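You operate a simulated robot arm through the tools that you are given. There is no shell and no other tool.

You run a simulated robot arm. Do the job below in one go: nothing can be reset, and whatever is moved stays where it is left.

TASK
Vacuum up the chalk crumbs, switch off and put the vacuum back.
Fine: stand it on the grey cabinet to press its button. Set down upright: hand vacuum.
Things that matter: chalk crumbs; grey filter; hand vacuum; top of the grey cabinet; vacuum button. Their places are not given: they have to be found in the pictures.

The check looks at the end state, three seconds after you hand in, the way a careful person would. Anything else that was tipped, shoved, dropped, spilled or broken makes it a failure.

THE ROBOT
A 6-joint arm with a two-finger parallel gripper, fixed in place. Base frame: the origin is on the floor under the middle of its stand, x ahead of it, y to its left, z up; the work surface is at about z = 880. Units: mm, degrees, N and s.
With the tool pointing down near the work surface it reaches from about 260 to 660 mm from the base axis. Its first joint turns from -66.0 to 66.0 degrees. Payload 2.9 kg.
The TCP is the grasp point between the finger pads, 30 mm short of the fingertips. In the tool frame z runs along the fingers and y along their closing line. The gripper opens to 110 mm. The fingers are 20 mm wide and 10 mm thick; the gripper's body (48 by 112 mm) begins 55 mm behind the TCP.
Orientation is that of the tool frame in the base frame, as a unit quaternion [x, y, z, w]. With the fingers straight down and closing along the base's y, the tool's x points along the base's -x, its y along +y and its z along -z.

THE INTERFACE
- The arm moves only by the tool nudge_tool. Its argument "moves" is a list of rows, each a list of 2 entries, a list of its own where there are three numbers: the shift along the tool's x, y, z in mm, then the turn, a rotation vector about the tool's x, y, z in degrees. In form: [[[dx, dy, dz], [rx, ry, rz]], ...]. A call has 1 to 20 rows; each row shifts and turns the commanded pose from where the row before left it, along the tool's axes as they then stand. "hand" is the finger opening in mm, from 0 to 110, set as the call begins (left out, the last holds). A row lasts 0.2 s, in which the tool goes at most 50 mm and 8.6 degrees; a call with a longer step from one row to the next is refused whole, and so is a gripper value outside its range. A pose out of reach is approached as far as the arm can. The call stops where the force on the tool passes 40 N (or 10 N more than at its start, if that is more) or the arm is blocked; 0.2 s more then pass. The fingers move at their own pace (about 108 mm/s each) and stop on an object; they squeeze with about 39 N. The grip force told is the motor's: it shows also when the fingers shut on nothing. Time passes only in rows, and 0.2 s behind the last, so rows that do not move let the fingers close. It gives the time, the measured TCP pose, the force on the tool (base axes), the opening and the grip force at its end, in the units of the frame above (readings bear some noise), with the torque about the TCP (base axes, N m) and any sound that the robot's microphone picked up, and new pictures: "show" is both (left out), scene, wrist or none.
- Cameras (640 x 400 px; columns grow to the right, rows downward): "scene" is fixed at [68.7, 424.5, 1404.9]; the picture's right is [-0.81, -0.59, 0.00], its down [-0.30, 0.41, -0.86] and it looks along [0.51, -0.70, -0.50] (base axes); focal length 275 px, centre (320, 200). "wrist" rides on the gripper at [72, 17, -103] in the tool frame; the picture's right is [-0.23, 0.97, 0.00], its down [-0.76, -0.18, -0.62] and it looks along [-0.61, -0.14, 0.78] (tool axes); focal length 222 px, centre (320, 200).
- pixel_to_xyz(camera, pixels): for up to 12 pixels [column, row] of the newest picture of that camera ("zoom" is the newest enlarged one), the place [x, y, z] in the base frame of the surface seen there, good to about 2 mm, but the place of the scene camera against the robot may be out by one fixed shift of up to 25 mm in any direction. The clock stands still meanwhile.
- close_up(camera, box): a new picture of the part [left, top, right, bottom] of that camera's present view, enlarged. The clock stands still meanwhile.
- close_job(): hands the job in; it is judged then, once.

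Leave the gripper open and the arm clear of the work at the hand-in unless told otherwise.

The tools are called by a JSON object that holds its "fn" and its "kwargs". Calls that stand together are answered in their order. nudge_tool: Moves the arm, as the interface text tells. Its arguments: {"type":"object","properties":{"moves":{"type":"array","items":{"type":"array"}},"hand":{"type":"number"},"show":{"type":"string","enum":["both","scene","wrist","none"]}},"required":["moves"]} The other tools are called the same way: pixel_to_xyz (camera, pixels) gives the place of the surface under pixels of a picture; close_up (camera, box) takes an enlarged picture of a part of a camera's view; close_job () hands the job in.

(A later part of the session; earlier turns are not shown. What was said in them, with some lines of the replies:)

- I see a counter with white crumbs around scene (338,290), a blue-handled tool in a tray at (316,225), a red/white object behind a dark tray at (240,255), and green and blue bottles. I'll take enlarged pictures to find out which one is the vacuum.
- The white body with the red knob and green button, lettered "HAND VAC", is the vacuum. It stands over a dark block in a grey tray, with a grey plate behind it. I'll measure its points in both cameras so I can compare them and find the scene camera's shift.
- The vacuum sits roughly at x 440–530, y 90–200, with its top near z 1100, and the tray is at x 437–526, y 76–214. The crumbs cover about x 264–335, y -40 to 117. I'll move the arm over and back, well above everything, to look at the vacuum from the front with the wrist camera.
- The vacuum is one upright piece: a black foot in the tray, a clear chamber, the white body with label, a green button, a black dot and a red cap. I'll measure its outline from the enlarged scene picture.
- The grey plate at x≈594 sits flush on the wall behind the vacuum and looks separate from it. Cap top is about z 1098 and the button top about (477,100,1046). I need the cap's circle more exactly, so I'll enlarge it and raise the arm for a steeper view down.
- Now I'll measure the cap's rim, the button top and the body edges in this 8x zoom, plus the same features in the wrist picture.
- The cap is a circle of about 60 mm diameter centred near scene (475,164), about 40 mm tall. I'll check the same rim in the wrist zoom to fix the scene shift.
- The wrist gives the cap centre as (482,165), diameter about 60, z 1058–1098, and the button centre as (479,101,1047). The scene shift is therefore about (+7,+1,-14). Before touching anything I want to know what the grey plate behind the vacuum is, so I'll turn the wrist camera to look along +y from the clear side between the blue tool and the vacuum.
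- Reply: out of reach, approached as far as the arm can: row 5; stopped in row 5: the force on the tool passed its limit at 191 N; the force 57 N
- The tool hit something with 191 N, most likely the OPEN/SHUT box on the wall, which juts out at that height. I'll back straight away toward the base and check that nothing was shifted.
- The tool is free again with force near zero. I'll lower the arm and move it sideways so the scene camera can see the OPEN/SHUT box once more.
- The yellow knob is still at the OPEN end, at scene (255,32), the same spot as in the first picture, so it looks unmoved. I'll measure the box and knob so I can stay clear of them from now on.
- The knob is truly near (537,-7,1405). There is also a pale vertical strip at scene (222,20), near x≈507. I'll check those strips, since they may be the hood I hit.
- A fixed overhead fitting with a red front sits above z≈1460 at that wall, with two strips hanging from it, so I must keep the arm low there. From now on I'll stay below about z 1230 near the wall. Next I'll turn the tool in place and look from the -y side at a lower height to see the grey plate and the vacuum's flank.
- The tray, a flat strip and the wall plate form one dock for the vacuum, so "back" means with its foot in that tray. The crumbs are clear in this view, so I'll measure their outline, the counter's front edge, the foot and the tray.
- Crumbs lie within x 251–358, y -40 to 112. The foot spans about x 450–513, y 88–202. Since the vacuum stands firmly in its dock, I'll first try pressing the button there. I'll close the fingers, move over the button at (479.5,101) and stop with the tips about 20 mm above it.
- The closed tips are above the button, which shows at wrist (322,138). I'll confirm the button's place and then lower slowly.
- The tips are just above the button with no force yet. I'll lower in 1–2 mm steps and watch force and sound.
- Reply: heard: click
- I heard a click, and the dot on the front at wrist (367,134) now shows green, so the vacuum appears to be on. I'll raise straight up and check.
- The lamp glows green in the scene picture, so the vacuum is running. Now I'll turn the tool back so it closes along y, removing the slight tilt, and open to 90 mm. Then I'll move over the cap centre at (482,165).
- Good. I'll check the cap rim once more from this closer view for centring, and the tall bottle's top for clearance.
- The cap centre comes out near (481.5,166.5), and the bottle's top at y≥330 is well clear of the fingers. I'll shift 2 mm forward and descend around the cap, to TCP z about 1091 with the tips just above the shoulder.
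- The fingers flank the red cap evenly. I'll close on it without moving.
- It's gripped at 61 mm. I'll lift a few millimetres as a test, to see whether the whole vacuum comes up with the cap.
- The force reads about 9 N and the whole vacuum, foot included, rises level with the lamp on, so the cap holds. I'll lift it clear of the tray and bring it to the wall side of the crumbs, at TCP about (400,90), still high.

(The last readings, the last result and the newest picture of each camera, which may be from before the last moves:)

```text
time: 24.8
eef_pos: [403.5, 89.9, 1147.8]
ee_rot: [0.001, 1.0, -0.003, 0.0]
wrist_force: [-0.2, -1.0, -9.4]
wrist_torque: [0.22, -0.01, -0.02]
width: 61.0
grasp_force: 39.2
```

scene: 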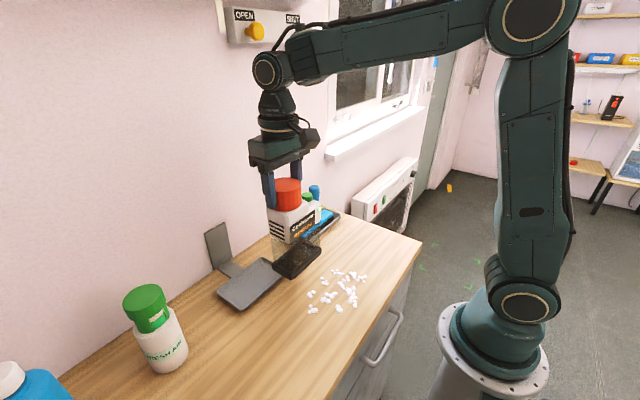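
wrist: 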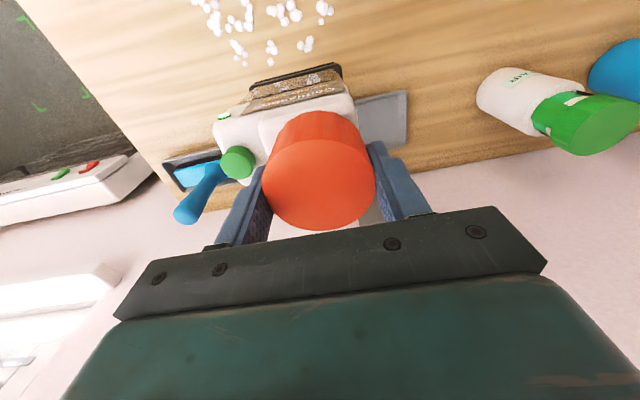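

The dock tray is now empty and visible at scene (248,283). I'll look closer at the dock and at the held vacuum.

{"fn": "close_up", "kwargs": {"camera": "scene", "box": [190, 160, 390, 320]}}

{"fn": "pixel_to_xyz", "kwargs": {"camera": "scene", "pixels": [[248, 285], [235, 297], [270, 275], [262, 268], [222, 293], [280, 272], [240, 308], [260, 262], [295, 277], [277, 270], [318, 249], [302, 272]]}}

```text
2.50 times, centred on (290, 240) of scene
```

zoom: 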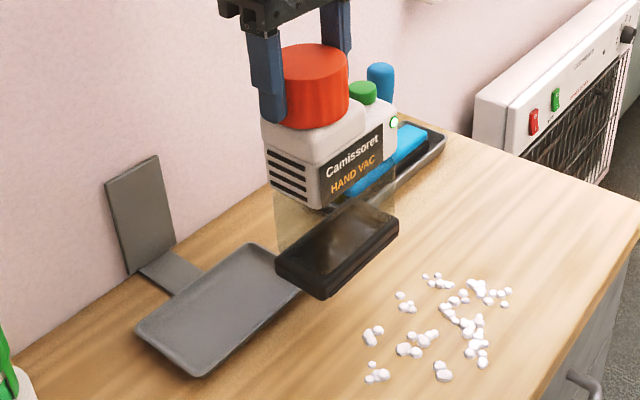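

```text
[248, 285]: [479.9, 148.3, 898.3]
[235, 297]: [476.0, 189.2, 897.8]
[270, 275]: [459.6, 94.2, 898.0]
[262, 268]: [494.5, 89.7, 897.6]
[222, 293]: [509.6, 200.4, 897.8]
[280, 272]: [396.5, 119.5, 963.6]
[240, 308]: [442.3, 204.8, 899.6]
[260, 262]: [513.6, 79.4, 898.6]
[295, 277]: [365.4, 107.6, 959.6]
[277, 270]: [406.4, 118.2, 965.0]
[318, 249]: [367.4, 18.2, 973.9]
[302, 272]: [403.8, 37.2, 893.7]
```

The empty tray floor is at true z about 884.5 and the table at 880, so the foot would rest on the table at TCP z≈1088. I'll lower to TCP z≈1095 (foot about 7 mm over the table) on the wall side of the crumbs. Then I'll sweep slowly toward the base and look partway.

{"fn": "nudge_tool", "kwargs": {"moves": [[[0, 0, 18], [0, 0, 0]], [[0, 0, 18], [0, 0, 0]], [[0, 0, 12], [0, 0, 0]], [[0, 0, 4], [0, 0, 0]], [[8, 0, 0], [0, 0, 0]], [[8, 0, 0], [0, 0, 0]], [[8, 0, 0], [0, 0, 0]], [[8, 0, 0], [0, 0, 0]], [[8, 0, 0], [0, 0, 0]], [[0, 0, 0], [0, 0, 0]]], "show": "both"}}

{"fn": "close_up", "kwargs": {"camera": "scene", "box": [250, 180, 390, 330]}}

```text
time: 27.0
eef_pos: [362.3, 92.1, 1096.6]
ee_rot: [0.001, 1.0, -0.001, -0.001]
wrist_force: [-0.5, 0.3, -9.0]
wrist_torque: [0.2, -0.01, -0.04]
width: 60.8
grasp_force: 39.2
```

scene: 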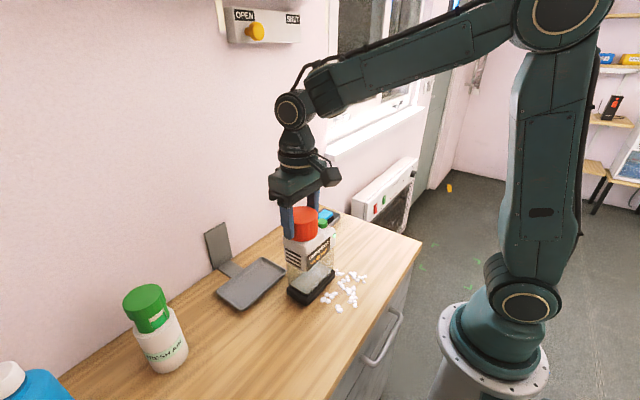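
wrist: 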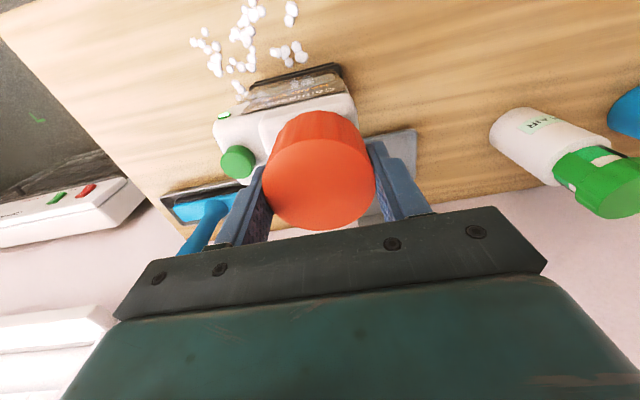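

```text
2.67 times, centred on (320, 255) of scene
```

zoom: 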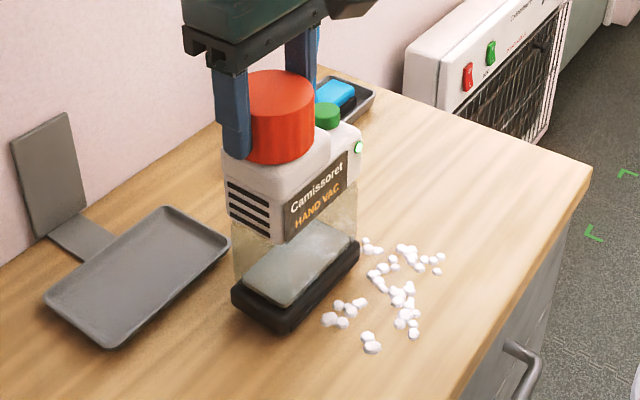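

The sweep is under way and the chamber now shows a greyish slab inside. I'll look closer at it before continuing.

{"fn": "close_up", "kwargs": {"camera": "scene", "box": [275, 240, 375, 320]}}

{"fn": "close_up", "kwargs": {"camera": "wrist", "box": [170, 0, 360, 130]}}

```text
5.00 times, centred on (325, 280) of scene
```

zoom: 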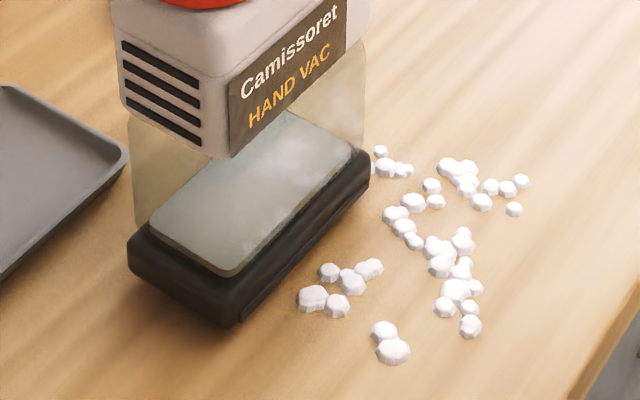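

```text
3.08 times, centred on (265, 65) of wrist
```

zoom: 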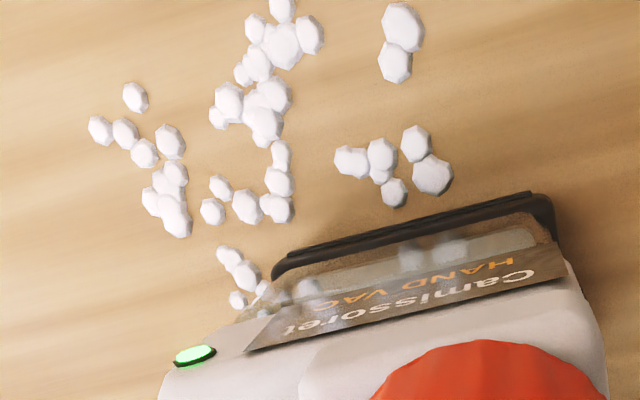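

Inside the clear chamber there's a grey filter slab with chalk haze over it, so crumbs are being drawn in. I'll carry on sweeping slowly toward the base.

{"fn": "nudge_tool", "kwargs": {"moves": [[[8, 0, 0], [0, 0, 0]], [[8, 0, 0], [0, 0, 0]], [[8, 0, 0], [0, 0, 0]], [[8, 0, 0], [0, 0, 0]], [[8, 0, 0], [0, 0, 0]], [[0, 0, 0], [0, 0, 0]]], "show": "both"}}

{"fn": "close_up", "kwargs": {"camera": "scene", "box": [250, 200, 410, 330]}}

```text
time: 28.4
eef_pos: [321.6, 90.3, 1096.8]
ee_rot: [0.001, 1.0, -0.001, 0.0]
wrist_force: [0.2, 0.4, -8.8]
wrist_torque: [0.22, -0.02, -0.02]
width: 60.9
grasp_force: 39.2
```

scene: 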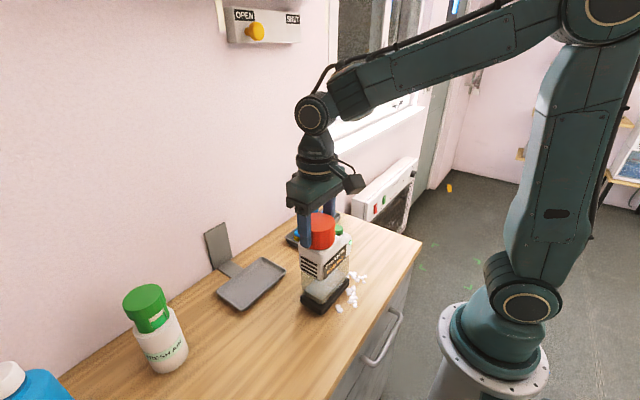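
wrist: 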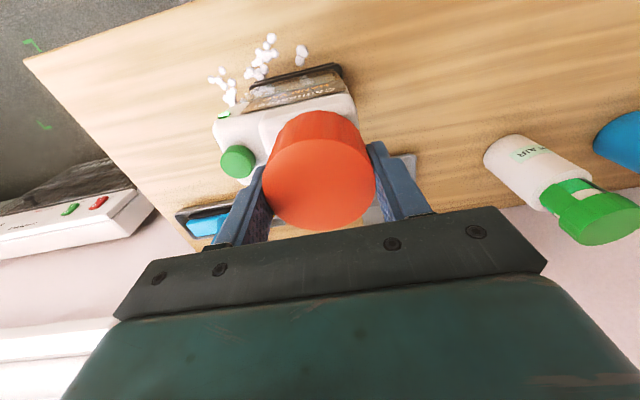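

```text
3.08 times, centred on (330, 265) of scene
```

zoom: 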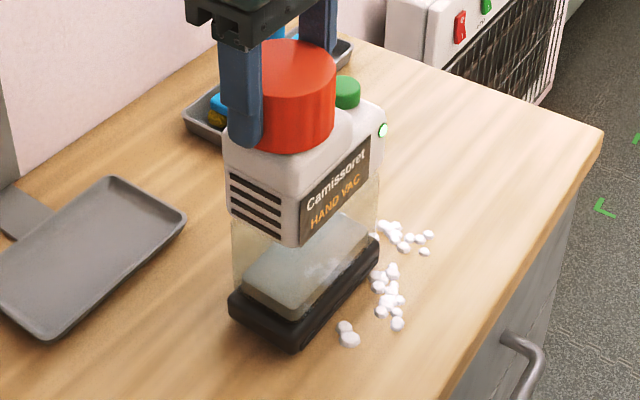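

The crumbs behind the foot are gone, so suction works at this height. I'll continue to x≈272, which puts the foot's leading edge near x 241.

{"fn": "nudge_tool", "kwargs": {"moves": [[[8, 0, 0], [0, 0, 0]], [[8, 0, 0], [0, 0, 0]], [[8, 0, 0], [0, 0, 0]], [[8, 0, 0], [0, 0, 0]], [[8, 0, 0], [0, 0, 0]], [[8, 0, 0], [0, 0, 0]], [[0, 0, 0], [0, 0, 0]]], "show": "both"}}

{"fn": "close_up", "kwargs": {"camera": "scene", "box": [250, 200, 410, 330]}}

```text
time: 30.0
eef_pos: [274.4, 92.2, 1097.3]
ee_rot: [0.001, 1.0, -0.001, 0.0]
wrist_force: [0.2, -0.1, -8.8]
wrist_torque: [0.22, -0.06, -0.02]
width: 60.7
grasp_force: 38.7
```

scene: 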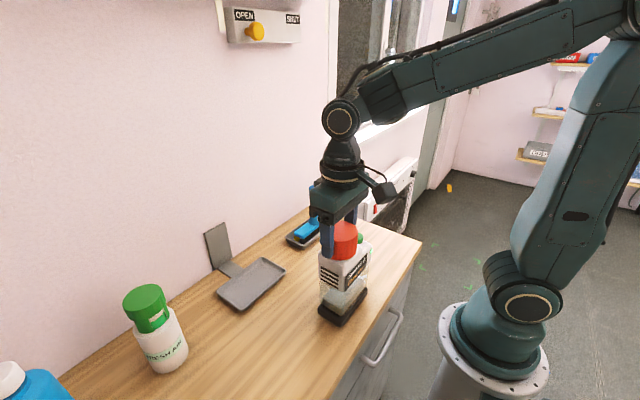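
wrist: 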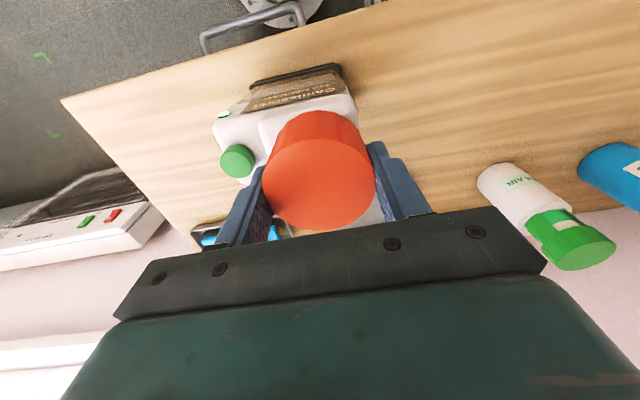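

```text
3.08 times, centred on (330, 265) of scene
```

zoom: 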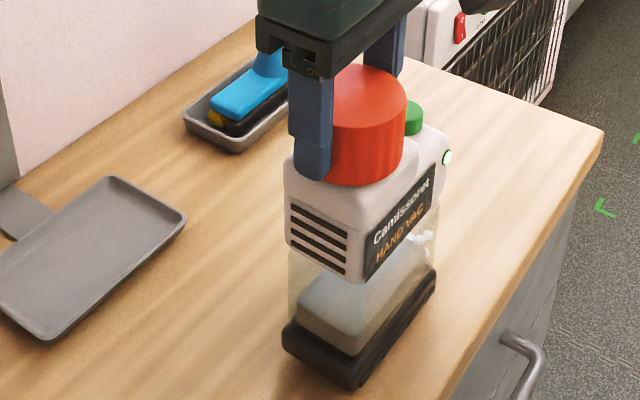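

The first lane is clear. Next I'll sweep toward -y along the front strip at x≈280 to pick up the crumbs at y below about 15.

{"fn": "nudge_tool", "kwargs": {"moves": [[[-5, -8, 0], [0, 0, 0]], [[0, -8, 0], [0, 0, 0]], [[0, -8, 0], [0, 0, 0]], [[0, -8, 0], [0, 0, 0]], [[0, -8, 0], [0, 0, 0]], [[0, -8, 0], [0, 0, 0]], [[0, -8, 0], [0, 0, 0]], [[0, -8, 0], [0, 0, 0]], [[0, -8, 0], [0, 0, 0]], [[0, -8, 0], [0, 0, 0]], [[0, -8, 0], [0, 0, 0]], [[0, 0, 0], [0, 0, 0]]], "show": "both"}}

{"fn": "close_up", "kwargs": {"camera": "scene", "box": [270, 180, 430, 310]}}

```text
time: 32.6
eef_pos: [279.1, 3.7, 1098.4]
ee_rot: [0.001, 1.0, -0.001, -0.001]
wrist_force: [0.5, -0.3, -9.1]
wrist_torque: [0.23, -0.03, 0.04]
width: 60.7
grasp_force: 38.9
```

scene: 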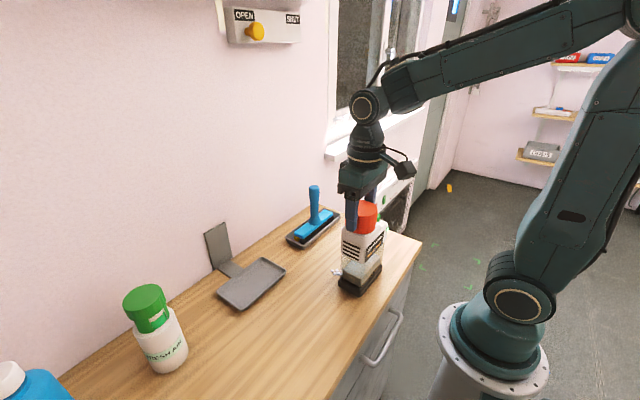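
wrist: 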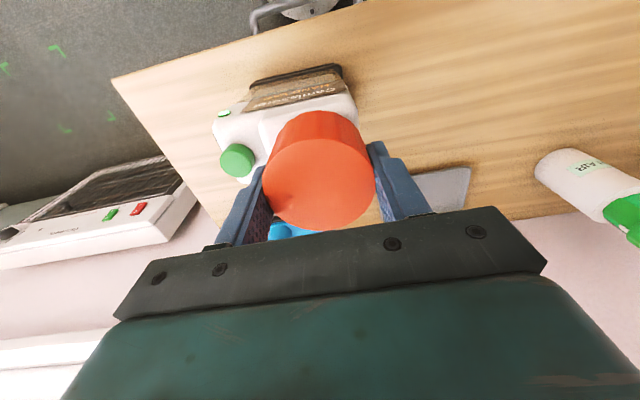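

```text
3.08 times, centred on (350, 245) of scene
```

zoom: 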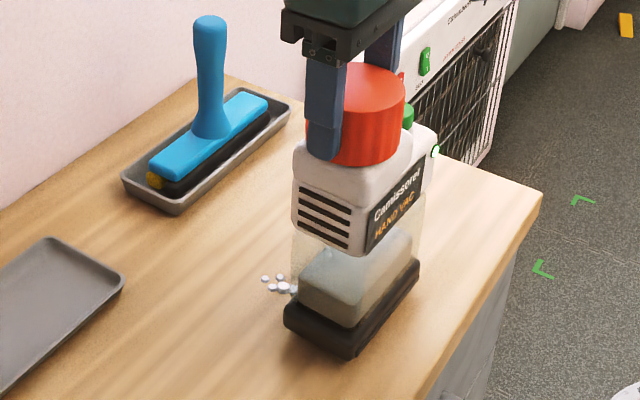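

A few crumbs remain on the wall side, at about zoom (275,283). I'll sweep back toward +x along this lane to x≈352.

{"fn": "nudge_tool", "kwargs": {"moves": [[[-8, 0, 0], [0, 0, 0]], [[-8, 0, 0], [0, 0, 0]], [[-8, 0, 0], [0, 0, 0]], [[-8, 0, 0], [0, 0, 0]], [[-8, 0, 0], [0, 0, 0]], [[-8, 0, 0], [0, 0, 0]], [[-8, 0, 0], [0, 0, 0]], [[-8, 0, 0], [0, 0, 0]], [[-8, 0, 0], [0, 0, 0]], [[0, 0, 0], [0, 0, 0]]], "show": "both"}}

{"fn": "close_up", "kwargs": {"camera": "scene", "box": [270, 180, 430, 310]}}

```text
time: 34.8
eef_pos: [350.5, 3.3, 1098.0]
ee_rot: [0.001, 1.0, -0.002, -0.001]
wrist_force: [-0.1, -0.6, -8.8]
wrist_torque: [0.2, -0.05, 0.01]
width: 60.8
grasp_force: 39.2
```

scene: 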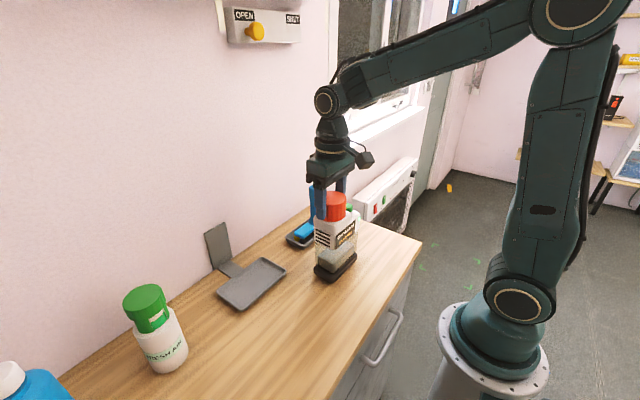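
wrist: 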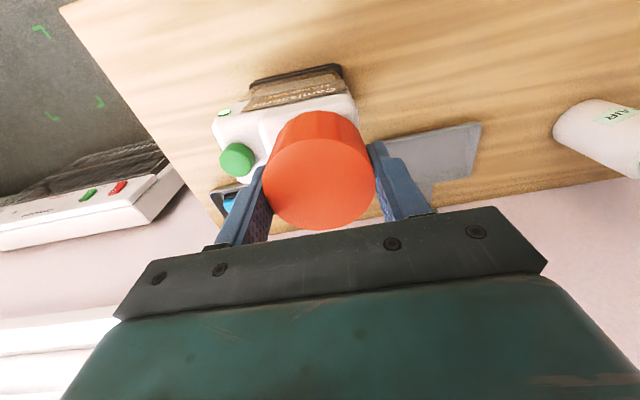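

```text
3.08 times, centred on (350, 245) of scene
```

zoom: 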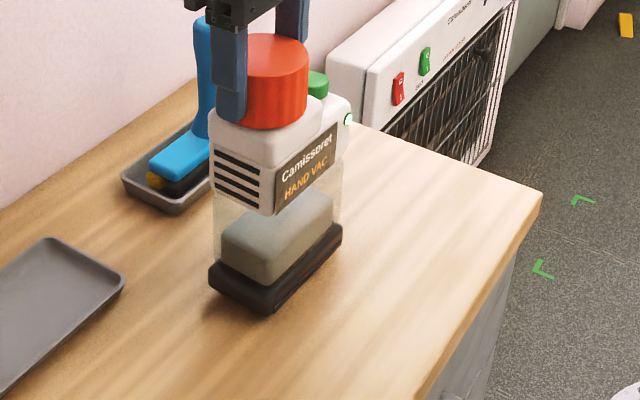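

The counter looks clear of crumbs. I'll lift the vacuum, keep it running, and carry it back toward (403,92) at a safe height to inspect the whole area.

{"fn": "nudge_tool", "kwargs": {"moves": [[[0, 0, -15], [0, 0, 0]], [[0, 0, -18], [0, 0, 0]], [[0, 0, -18], [0, 0, 0]], [[-8, 12, 0], [0, 0, 0]], [[-9, 16, 0], [0, 0, 0]], [[-9, 16, 0], [0, 0, 0]], [[-9, 16, 0], [0, 0, 0]], [[-9, 16, 0], [0, 0, 0]], [[-8, 12, 0], [0, 0, 0]], [[0, 0, 0], [0, 0, 0]]], "show": "both"}}

{"fn": "close_up", "kwargs": {"camera": "scene", "box": [270, 210, 430, 340]}}

{"fn": "close_up", "kwargs": {"camera": "wrist", "box": [120, 0, 440, 200]}}

```text
time: 37.0
eef_pos: [404.6, 90.9, 1148.2]
ee_rot: [0.002, 1.0, -0.002, -0.001]
wrist_force: [-0.5, 0.5, -9.4]
wrist_torque: [0.24, -0.06, 0.02]
width: 61.0
grasp_force: 39.0
```

scene: 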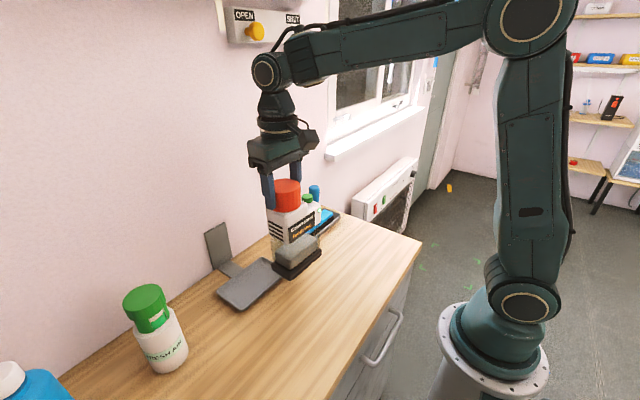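
wrist: 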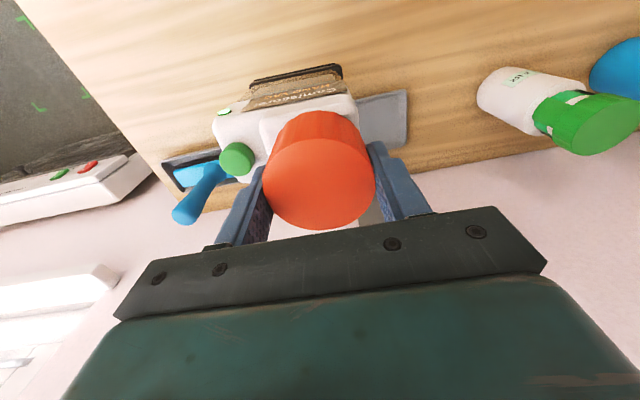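

```text
3.08 times, centred on (350, 275) of scene
```

zoom: 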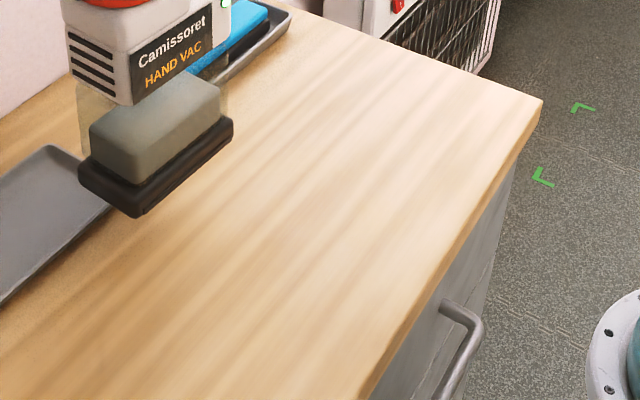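

```text
2.00 times, centred on (280, 100) of wrist
```

zoom: 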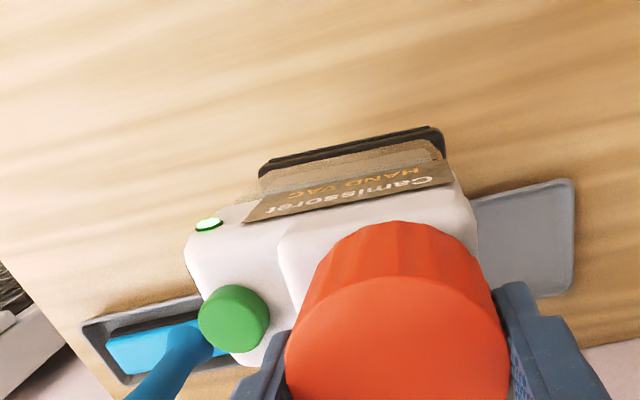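

The counter is completely free of crumbs and the lamp is still on. I'll carry the vacuum back over its dock, to TCP (481.8,166) where it was gripped, still high, and check alignment.

{"fn": "nudge_tool", "kwargs": {"moves": [[[-8, 7, 0], [0, 0, 0]], [[-15, 15, 0], [0, 0, 0]], [[-15, 15, 0], [0, 0, 0]], [[-15, 15, 0], [0, 0, 0]], [[-15, 15, 0], [0, 0, 0]], [[-9, 8, 0], [0, 0, 0]], [[0, 0, 0], [0, 0, 0]], [[0, 0, 0], [0, 0, 0]]], "show": "both"}}

{"fn": "close_up", "kwargs": {"camera": "scene", "box": [180, 190, 320, 320]}}

```text
time: 38.8
eef_pos: [482.2, 165.8, 1146.9]
ee_rot: [0.001, 1.0, -0.002, -0.001]
wrist_force: [0.0, -0.2, -9.1]
wrist_torque: [0.21, -0.04, 0.0]
width: 61.1
grasp_force: 38.7
```

scene: 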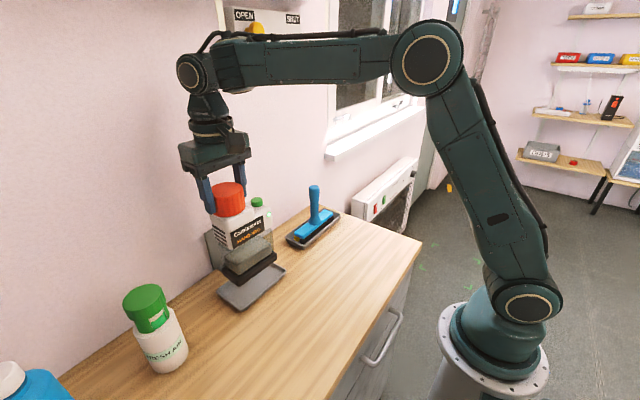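
wrist: 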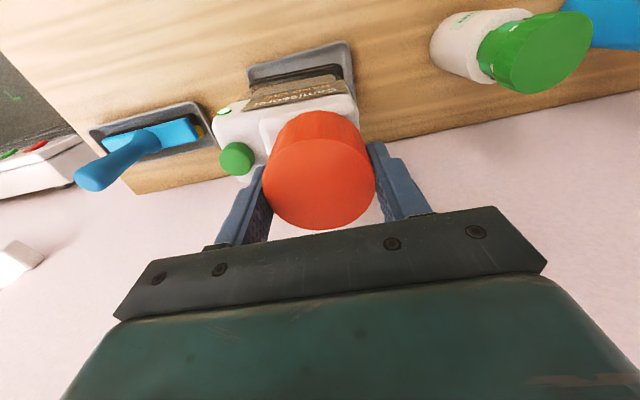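

```text
3.08 times, centred on (250, 255) of scene
```

zoom: 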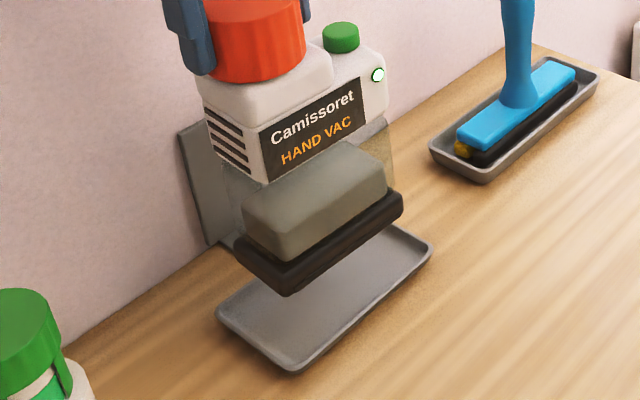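

It's aligned over the dock at (482.2,165.8). I'll lower to a few millimetres above the tray floor.

{"fn": "nudge_tool", "kwargs": {"moves": [[[0, 0, 12], [0, 0, 0]], [[0, 0, 15], [0, 0, 0]], [[0, 0, 13], [0, 0, 0]], [[0, 0, 8], [0, 0, 0]], [[0, 0, 2], [0, 0, 0]], [[0, 0, 0], [0, 0, 0]]], "show": "both"}}

{"fn": "close_up", "kwargs": {"camera": "scene", "box": [180, 190, 320, 320]}}

```text
time: 40.2
eef_pos: [480.1, 165.3, 1097.2]
ee_rot: [0.001, 1.0, -0.002, 0.0]
wrist_force: [0.0, 0.3, -8.5]
wrist_torque: [0.2, -0.03, -0.02]
width: 60.8
grasp_force: 39.0
```

scene: 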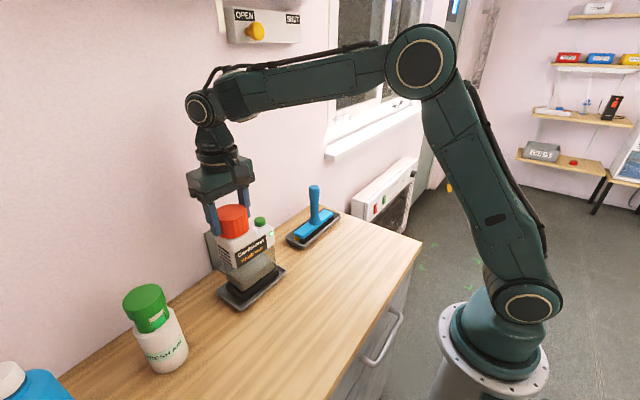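
wrist: 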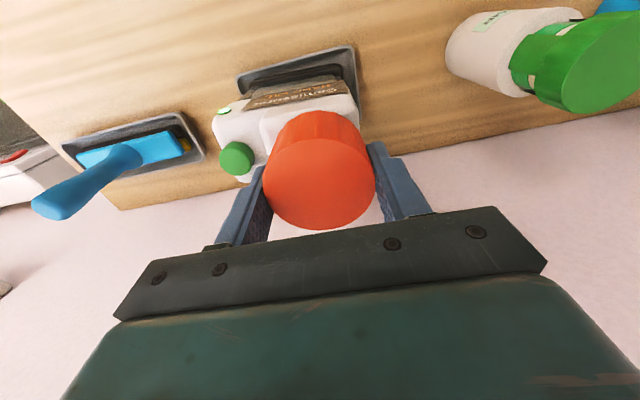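

```text
3.08 times, centred on (250, 255) of scene
```

zoom: 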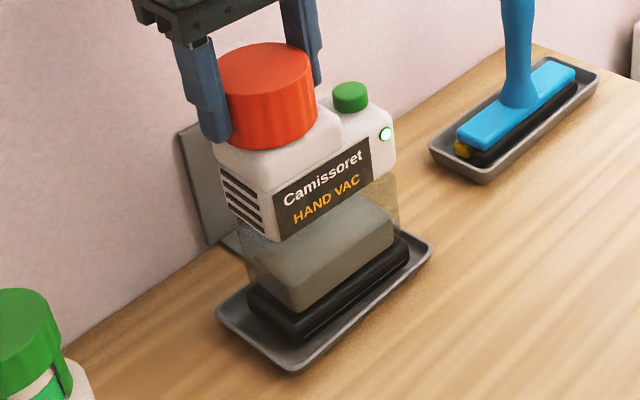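

The foot is inside the tray rim, a few millimetres up. I'll nudge 1 mm forward and lower in small steps while watching the force.

{"fn": "nudge_tool", "kwargs": {"moves": [[[-1, 0.3, 1], [0, 0, 0]], [[0, 0, 1], [0, 0, 0]], [[0, 0, 1], [0, 0, 0]], [[0, 0, 0], [0, 0, 0]]], "show": "none"}}

```text
time: 41.2
eef_pos: [480.8, 166.2, 1094.8]
ee_rot: [0.001, 1.0, -0.002, 0.0]
wrist_force: [0.4, 0.7, -9.3]
wrist_torque: [0.23, -0.03, 0.0]
width: 60.9
grasp_force: 39.4
```

There's still full weight on the tool, so no contact yet. I'll go down a little more.

{"fn": "nudge_tool", "kwargs": {"moves": [[[0, 0, 1], [0, 0, 0]], [[0, 0, 0.7], [0, 0, 0]], [[0, 0, 0], [0, 0, 0]]], "show": "none"}}

```text
time: 42.0
eef_pos: [481.8, 166.4, 1094.9]
ee_rot: [0.001, 1.0, 0.0, 0.001]
wrist_force: [-0.7, -1.3, 2.0]
wrist_torque: [0.25, 0.22, -0.02]
width: 60.8
grasp_force: 39.0
```

The force went from -9 to +2 N, so the foot has touched down. I'll check in the pictures that it sits flat in the tray before releasing.

{"fn": "close_up", "kwargs": {"camera": "scene", "box": [200, 210, 300, 315]}}

{"fn": "nudge_tool", "kwargs": {"moves": [[[0, 0, 0], [0, 0, 0]], [[0, 0, 0], [0, 0, 0]]], "show": "both"}}

```text
3.81 times, centred on (250, 262) of scene
```

zoom: 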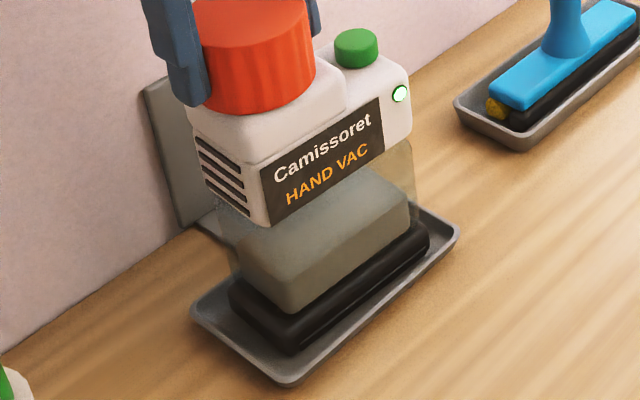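

```text
time: 42.6
eef_pos: [480.8, 165.6, 1093.1]
ee_rot: [0.001, 1.0, 0.0, 0.001]
wrist_force: [0.2, -1.8, 5.2]
wrist_torque: [0.22, 0.02, 0.0]
width: 60.8
grasp_force: 39.1
```

scene: 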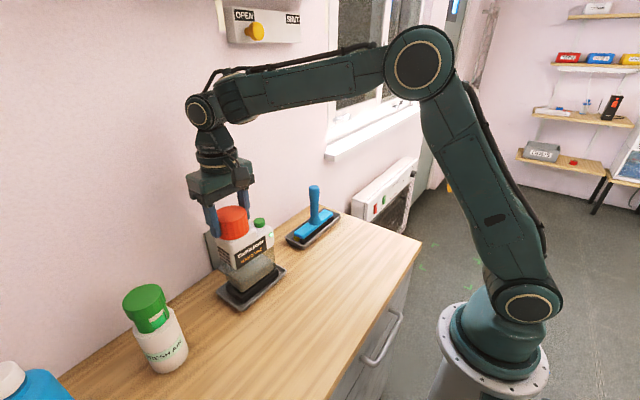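
wrist: 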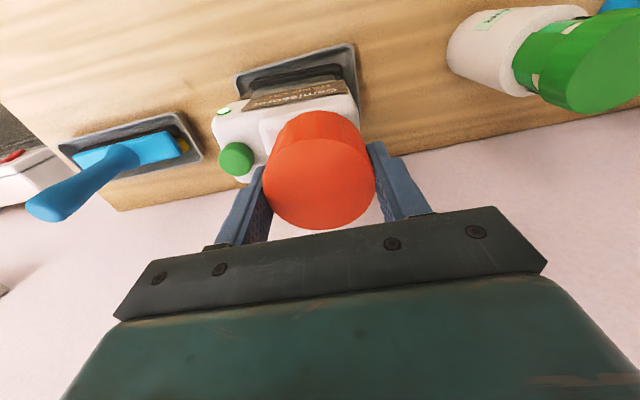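

It sits flat in the tray at z≈1093, matching the view when I gripped it. I'll open the fingers to 90 mm and rise straight up.

{"fn": "nudge_tool", "kwargs": {"hand": 90, "moves": [[[0, 0, 0], [0, 0, 0]], [[0, 0, 0], [0, 0, 0]], [[0, 0, 0], [0, 0, 0]], [[0, 0, -8], [0, 0, 0]], [[0, 0, -20], [0, 0, 0]], [[0, 0, -25], [0, 0, 0]], [[0, 0, -25], [0, 0, 0]], [[0, 0, -15], [0, 0, 0]], [[0, 0, 0], [0, 0, 0]]], "show": "both"}}

{"fn": "close_up", "kwargs": {"camera": "scene", "box": [195, 195, 305, 315]}}

```text
time: 44.6
eef_pos: [481.1, 166.5, 1185.6]
ee_rot: [0.001, 1.0, 0.0, 0.0]
wrist_force: [0.2, -0.2, 0.1]
wrist_torque: [-0.01, -0.02, 0.03]
width: 90.3
grasp_force: 0.2
```

scene: 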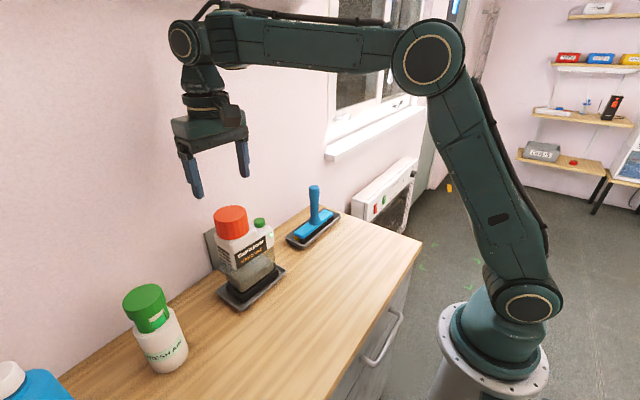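
wrist: 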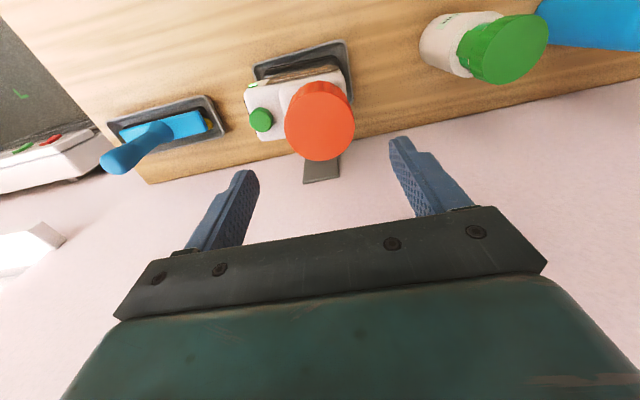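

```text
3.33 times, centred on (250, 255) of scene
```

zoom: 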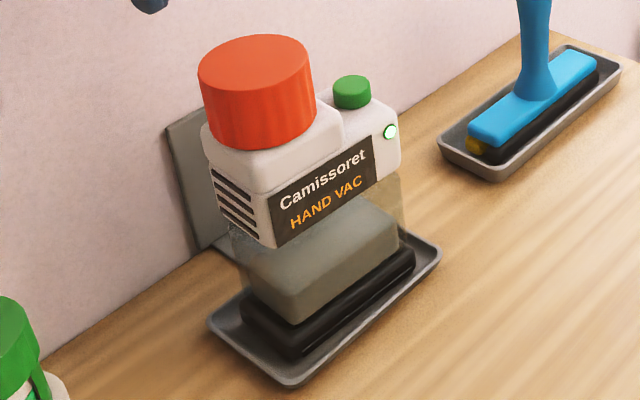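

The vacuum stands upright in its dock with the lamp still green. Now I'll measure the button again so I can switch it off.

{"fn": "pixel_to_xyz", "kwargs": {"camera": "wrist", "pixels": [[262, 122], [253, 122], [270, 122], [262, 129], [262, 115], [320, 158], [289, 130], [352, 128]]}}

```text
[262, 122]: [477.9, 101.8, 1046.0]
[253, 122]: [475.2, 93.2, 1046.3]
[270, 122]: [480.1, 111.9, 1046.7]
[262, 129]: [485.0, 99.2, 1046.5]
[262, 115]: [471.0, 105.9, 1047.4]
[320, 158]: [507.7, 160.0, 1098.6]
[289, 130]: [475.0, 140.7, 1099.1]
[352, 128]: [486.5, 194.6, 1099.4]
```

The button centre is still near (479.5,101,1047). I'll close the fingers, move over it and come down to about 20 mm above.

{"fn": "nudge_tool", "kwargs": {"hand": 0, "moves": [[[0.8, -33, 0], [0, 0, 0]], [[0.8, -32.5, 0], [0, 0, 0]], [[0, 0, 0], [0, 0, 0]], [[0, 0, 25], [0, 0, 0]], [[0, 0, 25], [0, 0, 0]], [[0, 0, 25], [0, 0, 0]], [[0, 0, 10], [0, 0, 0]], [[0, 0, 0], [0, 0, 0]]], "show": "both"}}

```text
time: 46.4
eef_pos: [479.0, 98.8, 1100.8]
ee_rot: [0.001, 1.0, -0.001, 0.0]
wrist_force: [-0.4, -0.4, 0.9]
wrist_torque: [0.03, -0.02, 0.0]
width: 0.0
grasp_force: 37.7
```

scene: 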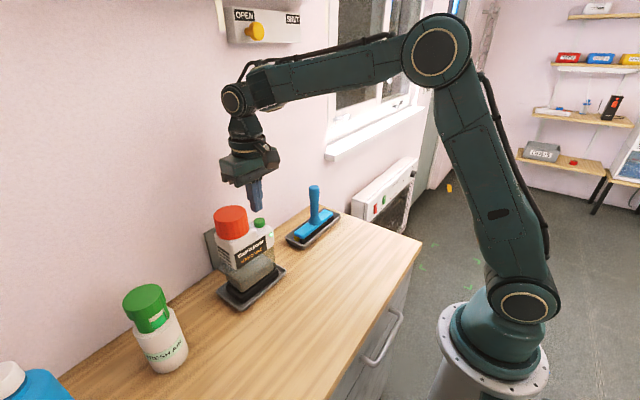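
wrist: 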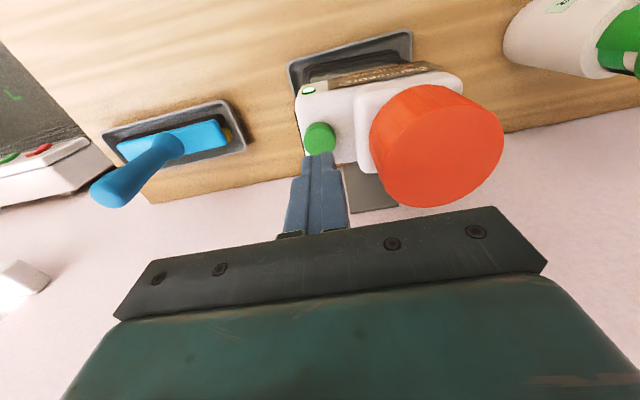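

The tips are over the button at wrist (320,138). I'll shift 1.5 mm in +y and lower to just above it.

{"fn": "nudge_tool", "kwargs": {"moves": [[[0, 1.5, 8], [0, 0, 0]], [[0, 0, 8], [0, 0, 0]], [[0, 0, 4], [0, 0, 0]], [[0, 0, 2], [0, 0, 0]], [[0, 0, 0], [0, 0, 0]]], "show": "wrist"}}

```text
time: 47.6
eef_pos: [478.4, 102.6, 1080.4]
ee_rot: [0.001, 1.0, -0.002, 0.001]
wrist_force: [0.1, -0.5, -0.3]
wrist_torque: [-0.01, 0.0, 0.02]
width: 0.1
grasp_force: 37.9
```

wrist: 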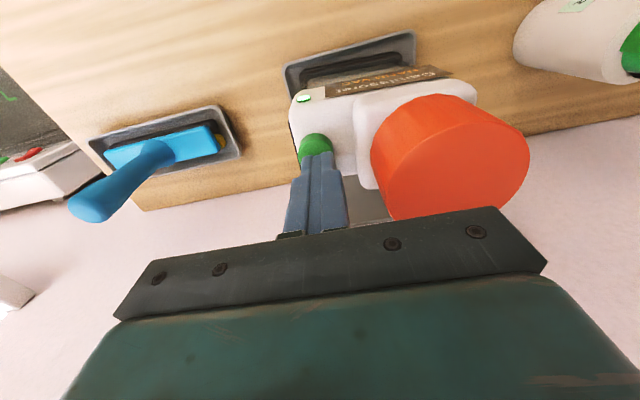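

There's no contact yet, at z≈1080. I'll press down in 1–2 mm steps, as before.

{"fn": "nudge_tool", "kwargs": {"moves": [[[0, 0, 2], [0, 0, 0]], [[0, 0, 1], [0, 0, 0]], [[0, 0, 1], [0, 0, 0]], [[0, 0, 1], [0, 0, 0]]], "show": "wrist"}}

```text
time: 48.6
eef_pos: [480.3, 102.5, 1074.8]
ee_rot: [0.001, 1.0, 0.0, 0.001]
wrist_force: [0.5, -0.8, 2.3]
wrist_torque: [-0.03, 0.02, -0.02]
width: 0.2
grasp_force: 37.8
```

wrist: 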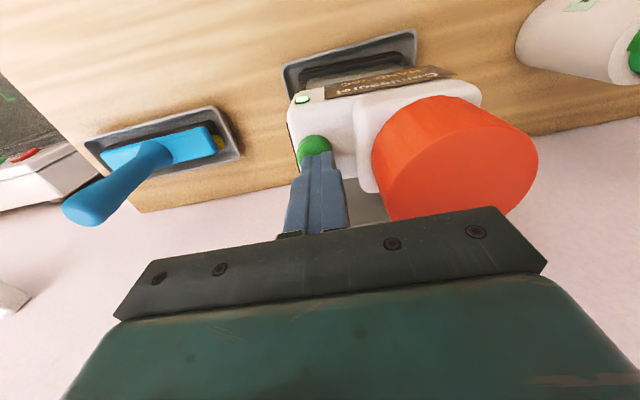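

There's light contact at about 2 N but no click, and the lamp is still lit. I'll press a little further, one millimetre at a time.

{"fn": "nudge_tool", "kwargs": {"moves": [[[0, 0, 1], [0, 0, 0]]], "show": "wrist"}}

```text
time: 49.0
eef_pos: [480.1, 101.9, 1074.1]
ee_rot: [0.0, 1.0, -0.002, 0.0]
wrist_force: [-0.3, 0.9, 1.3]
wrist_torque: [-0.01, 0.04, 0.01]
width: 0.0
grasp_force: 37.3
```

wrist: 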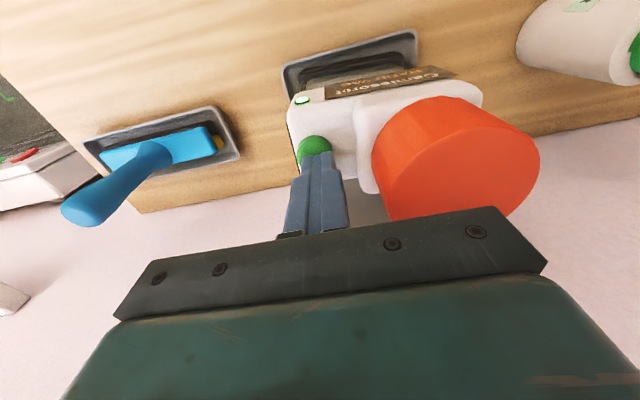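

The lamp at wrist (301,100) is still lit and there's no click. One more millimetre.

{"fn": "nudge_tool", "kwargs": {"moves": [[[0, 0, 1], [0, 0, 0]]], "show": "wrist"}}

```text
time: 49.4
eef_pos: [480.7, 102.4, 1072.1]
ee_rot: [0.0, 1.0, -0.001, 0.0]
wrist_force: [0.9, 1.1, 3.0]
wrist_torque: [0.03, 0.0, 0.03]
width: 0.2
grasp_force: 38.4
heard: click
```

wrist: 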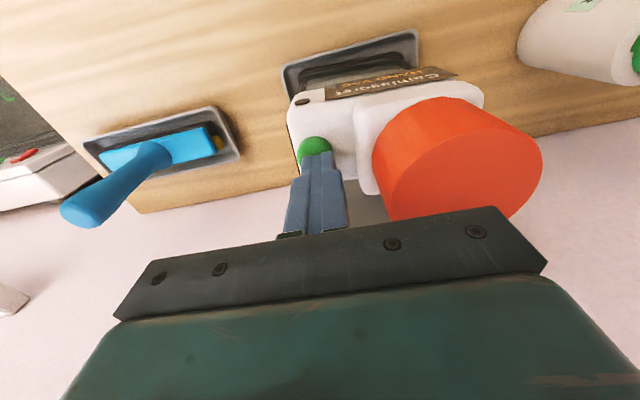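

The button clicked and the lamp at (301,100) went dark, so the vacuum is off. I'll raise straight up off the button, then back toward the base, staying low under the overhead fitting.

{"fn": "nudge_tool", "kwargs": {"moves": [[[0, 0, -3], [0, 0, 0]], [[0, 0, -10], [0, 0, 0]], [[0, 0, -25], [0, 0, 0]], [[0, 0, -35], [0, 0, 0]], [[0, 0, -35], [0, 0, 0]], [[25, -15, 0], [0, 0, 0]], [[35, -20, 0], [0, 0, 0]], [[35, -20, 0], [0, 0, 0]], [[35, -20, 0], [0, 0, 0]], [[0, 0, 0], [0, 0, 0]]], "show": "both"}}

{"fn": "close_up", "kwargs": {"camera": "scene", "box": [195, 195, 305, 315]}}

```text
time: 51.6
eef_pos: [346.0, 28.8, 1180.4]
ee_rot: [0.001, 1.0, 0.0, 0.0]
wrist_force: [0.2, 0.3, 0.5]
wrist_torque: [0.01, 0.0, 0.0]
width: 0.1
grasp_force: 37.9
```

scene: 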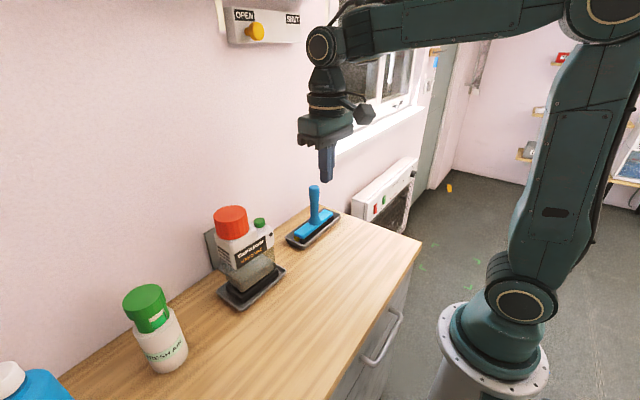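
wrist: 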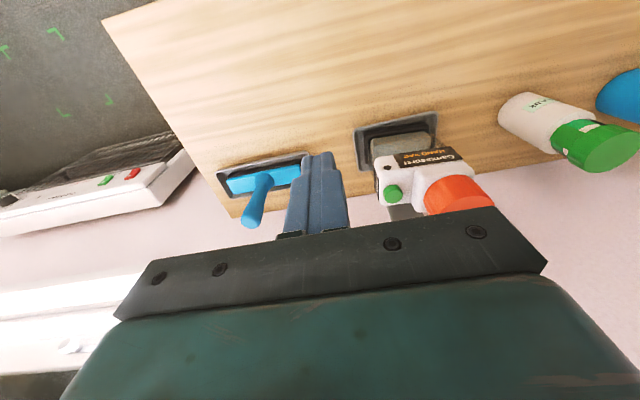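

```text
3.33 times, centred on (250, 255) of scene
```

zoom: 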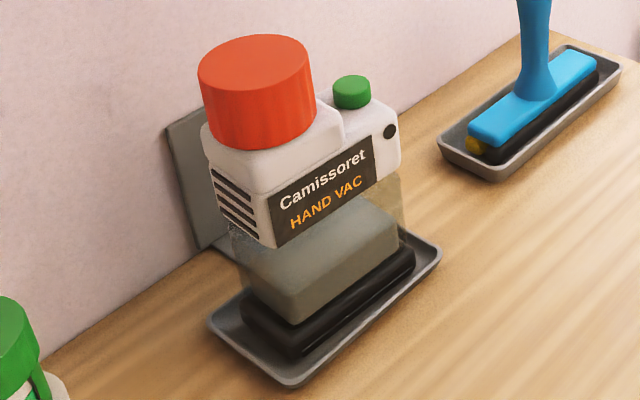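

The lamp is dark and the vacuum stands upright in its dock. I'll open the gripper, rise a bit while staying back near the base, and do a final check of the counter and the OPEN/SHUT knob.

{"fn": "nudge_tool", "kwargs": {"hand": 110, "moves": [[[5, -10, -20], [0, 0, 0]], [[5, -10, -20], [0, 0, 0]], [[0, 0, -20], [0, 0, 0]], [[0, 0, 0], [0, 0, 0]], [[0, 0, 0], [0, 0, 0]]], "show": "both"}}

{"fn": "close_up", "kwargs": {"camera": "scene", "box": [200, 0, 340, 90]}}

{"fn": "close_up", "kwargs": {"camera": "scene", "box": [260, 200, 440, 330]}}

{"fn": "close_up", "kwargs": {"camera": "wrist", "box": [100, 0, 460, 225]}}

```text
time: 52.8
eef_pos: [338.9, 7.5, 1240.4]
ee_rot: [0.002, 1.0, -0.001, 0.0]
wrist_force: [0.0, -0.7, -0.3]
wrist_torque: [0.0, 0.0, 0.01]
width: 110.0
grasp_force: 0.0
```

scene: 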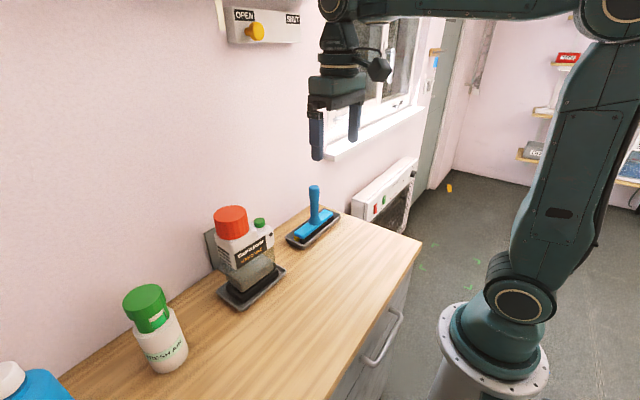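
wrist: 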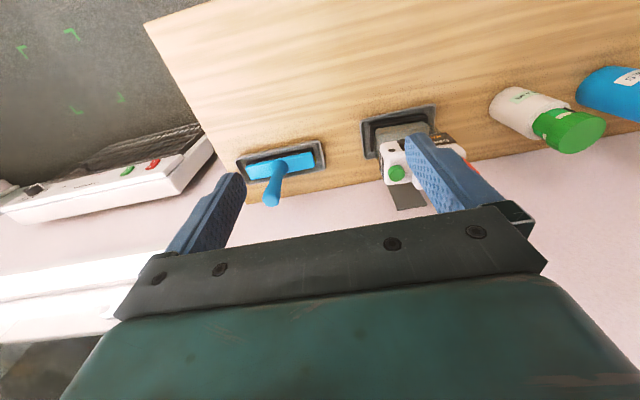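

```text
4.44 times, centred on (270, 45) of scene
```

zoom: 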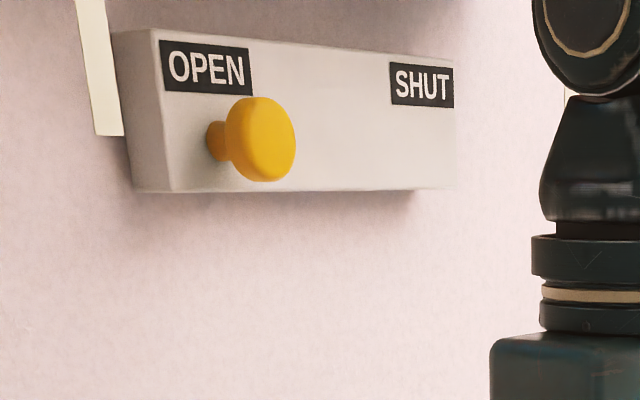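

```text
3.08 times, centred on (350, 265) of scene
```

zoom: 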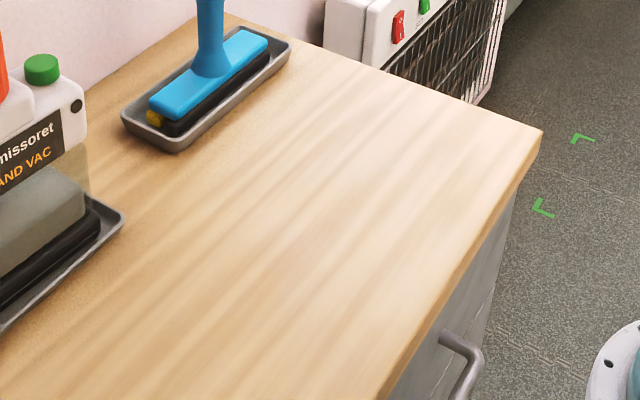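

```text
1.78 times, centred on (280, 112) of wrist
```

zoom: 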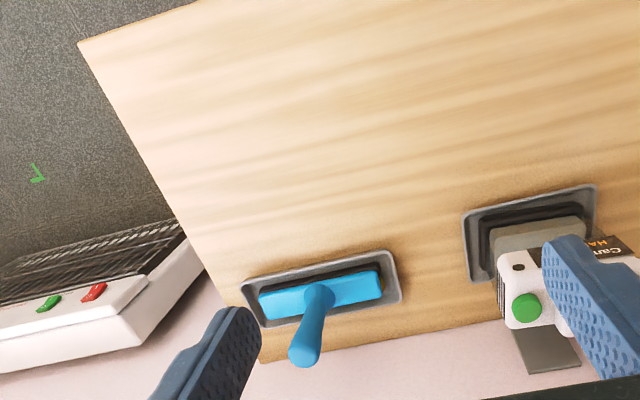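

The counter is clean and the knob hasn't moved. Before handing in I want one more look at the overhead fitting I bumped earlier, to be sure nothing there was displaced.

{"fn": "close_up", "kwargs": {"camera": "scene", "box": [180, 0, 360, 60]}}

{"fn": "pixel_to_xyz", "kwargs": {"camera": "scene", "pixels": [[255, 32], [222, 20], [290, 2], [302, 2], [240, 1], [250, 2]]}}

```text
3.56 times, centred on (270, 30) of scene
```

zoom: 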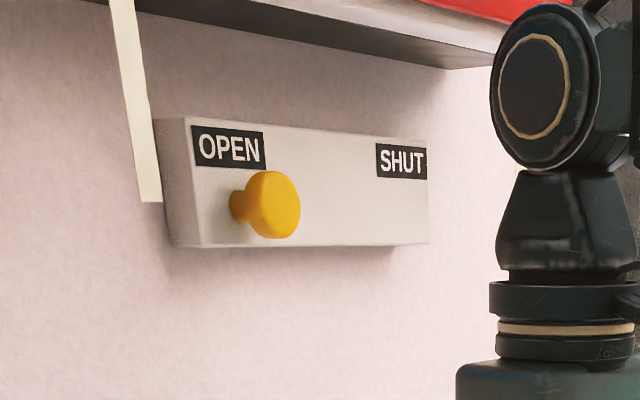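

```text
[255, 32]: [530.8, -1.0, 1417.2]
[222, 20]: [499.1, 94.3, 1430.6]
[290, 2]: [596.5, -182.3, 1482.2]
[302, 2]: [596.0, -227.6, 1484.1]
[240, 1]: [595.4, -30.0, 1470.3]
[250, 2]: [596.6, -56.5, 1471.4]
```

The overhead hood, its hanging strips and the knob are all exactly where they were. The crumbs are gone, the vacuum is off and upright in its dock, the gripper is open and the arm is clear. I'm handing in.

{"fn": "close_job", "kwargs": {}}

```text
The job is handed in.
```

The job is handed in. The chalk crumbs are all vacuumed up, and the hand vacuum is switched off and standing upright in its dock tray. I pressed the button both times with the vacuum in its dock, so I never stood it on the cabinet. The second press gave a click and the lamp went dark.

**Collision:** early on, while moving for a better view, the arm hit something overhead near the wall, most likely the hood above the OPEN/SHUT box. The force reached 191 N before the arm stopped. The yellow knob is still at the OPEN end and the strips hanging from the hood are where they were. I saw nothing fallen on the counter or the visible floor. I couldn't see the top of the hood, so I can't rule out that something up there moved.

**Final state:** the gripper is open and the arm is clear of the work. The bottles and the blue tool in its tray were not touched.
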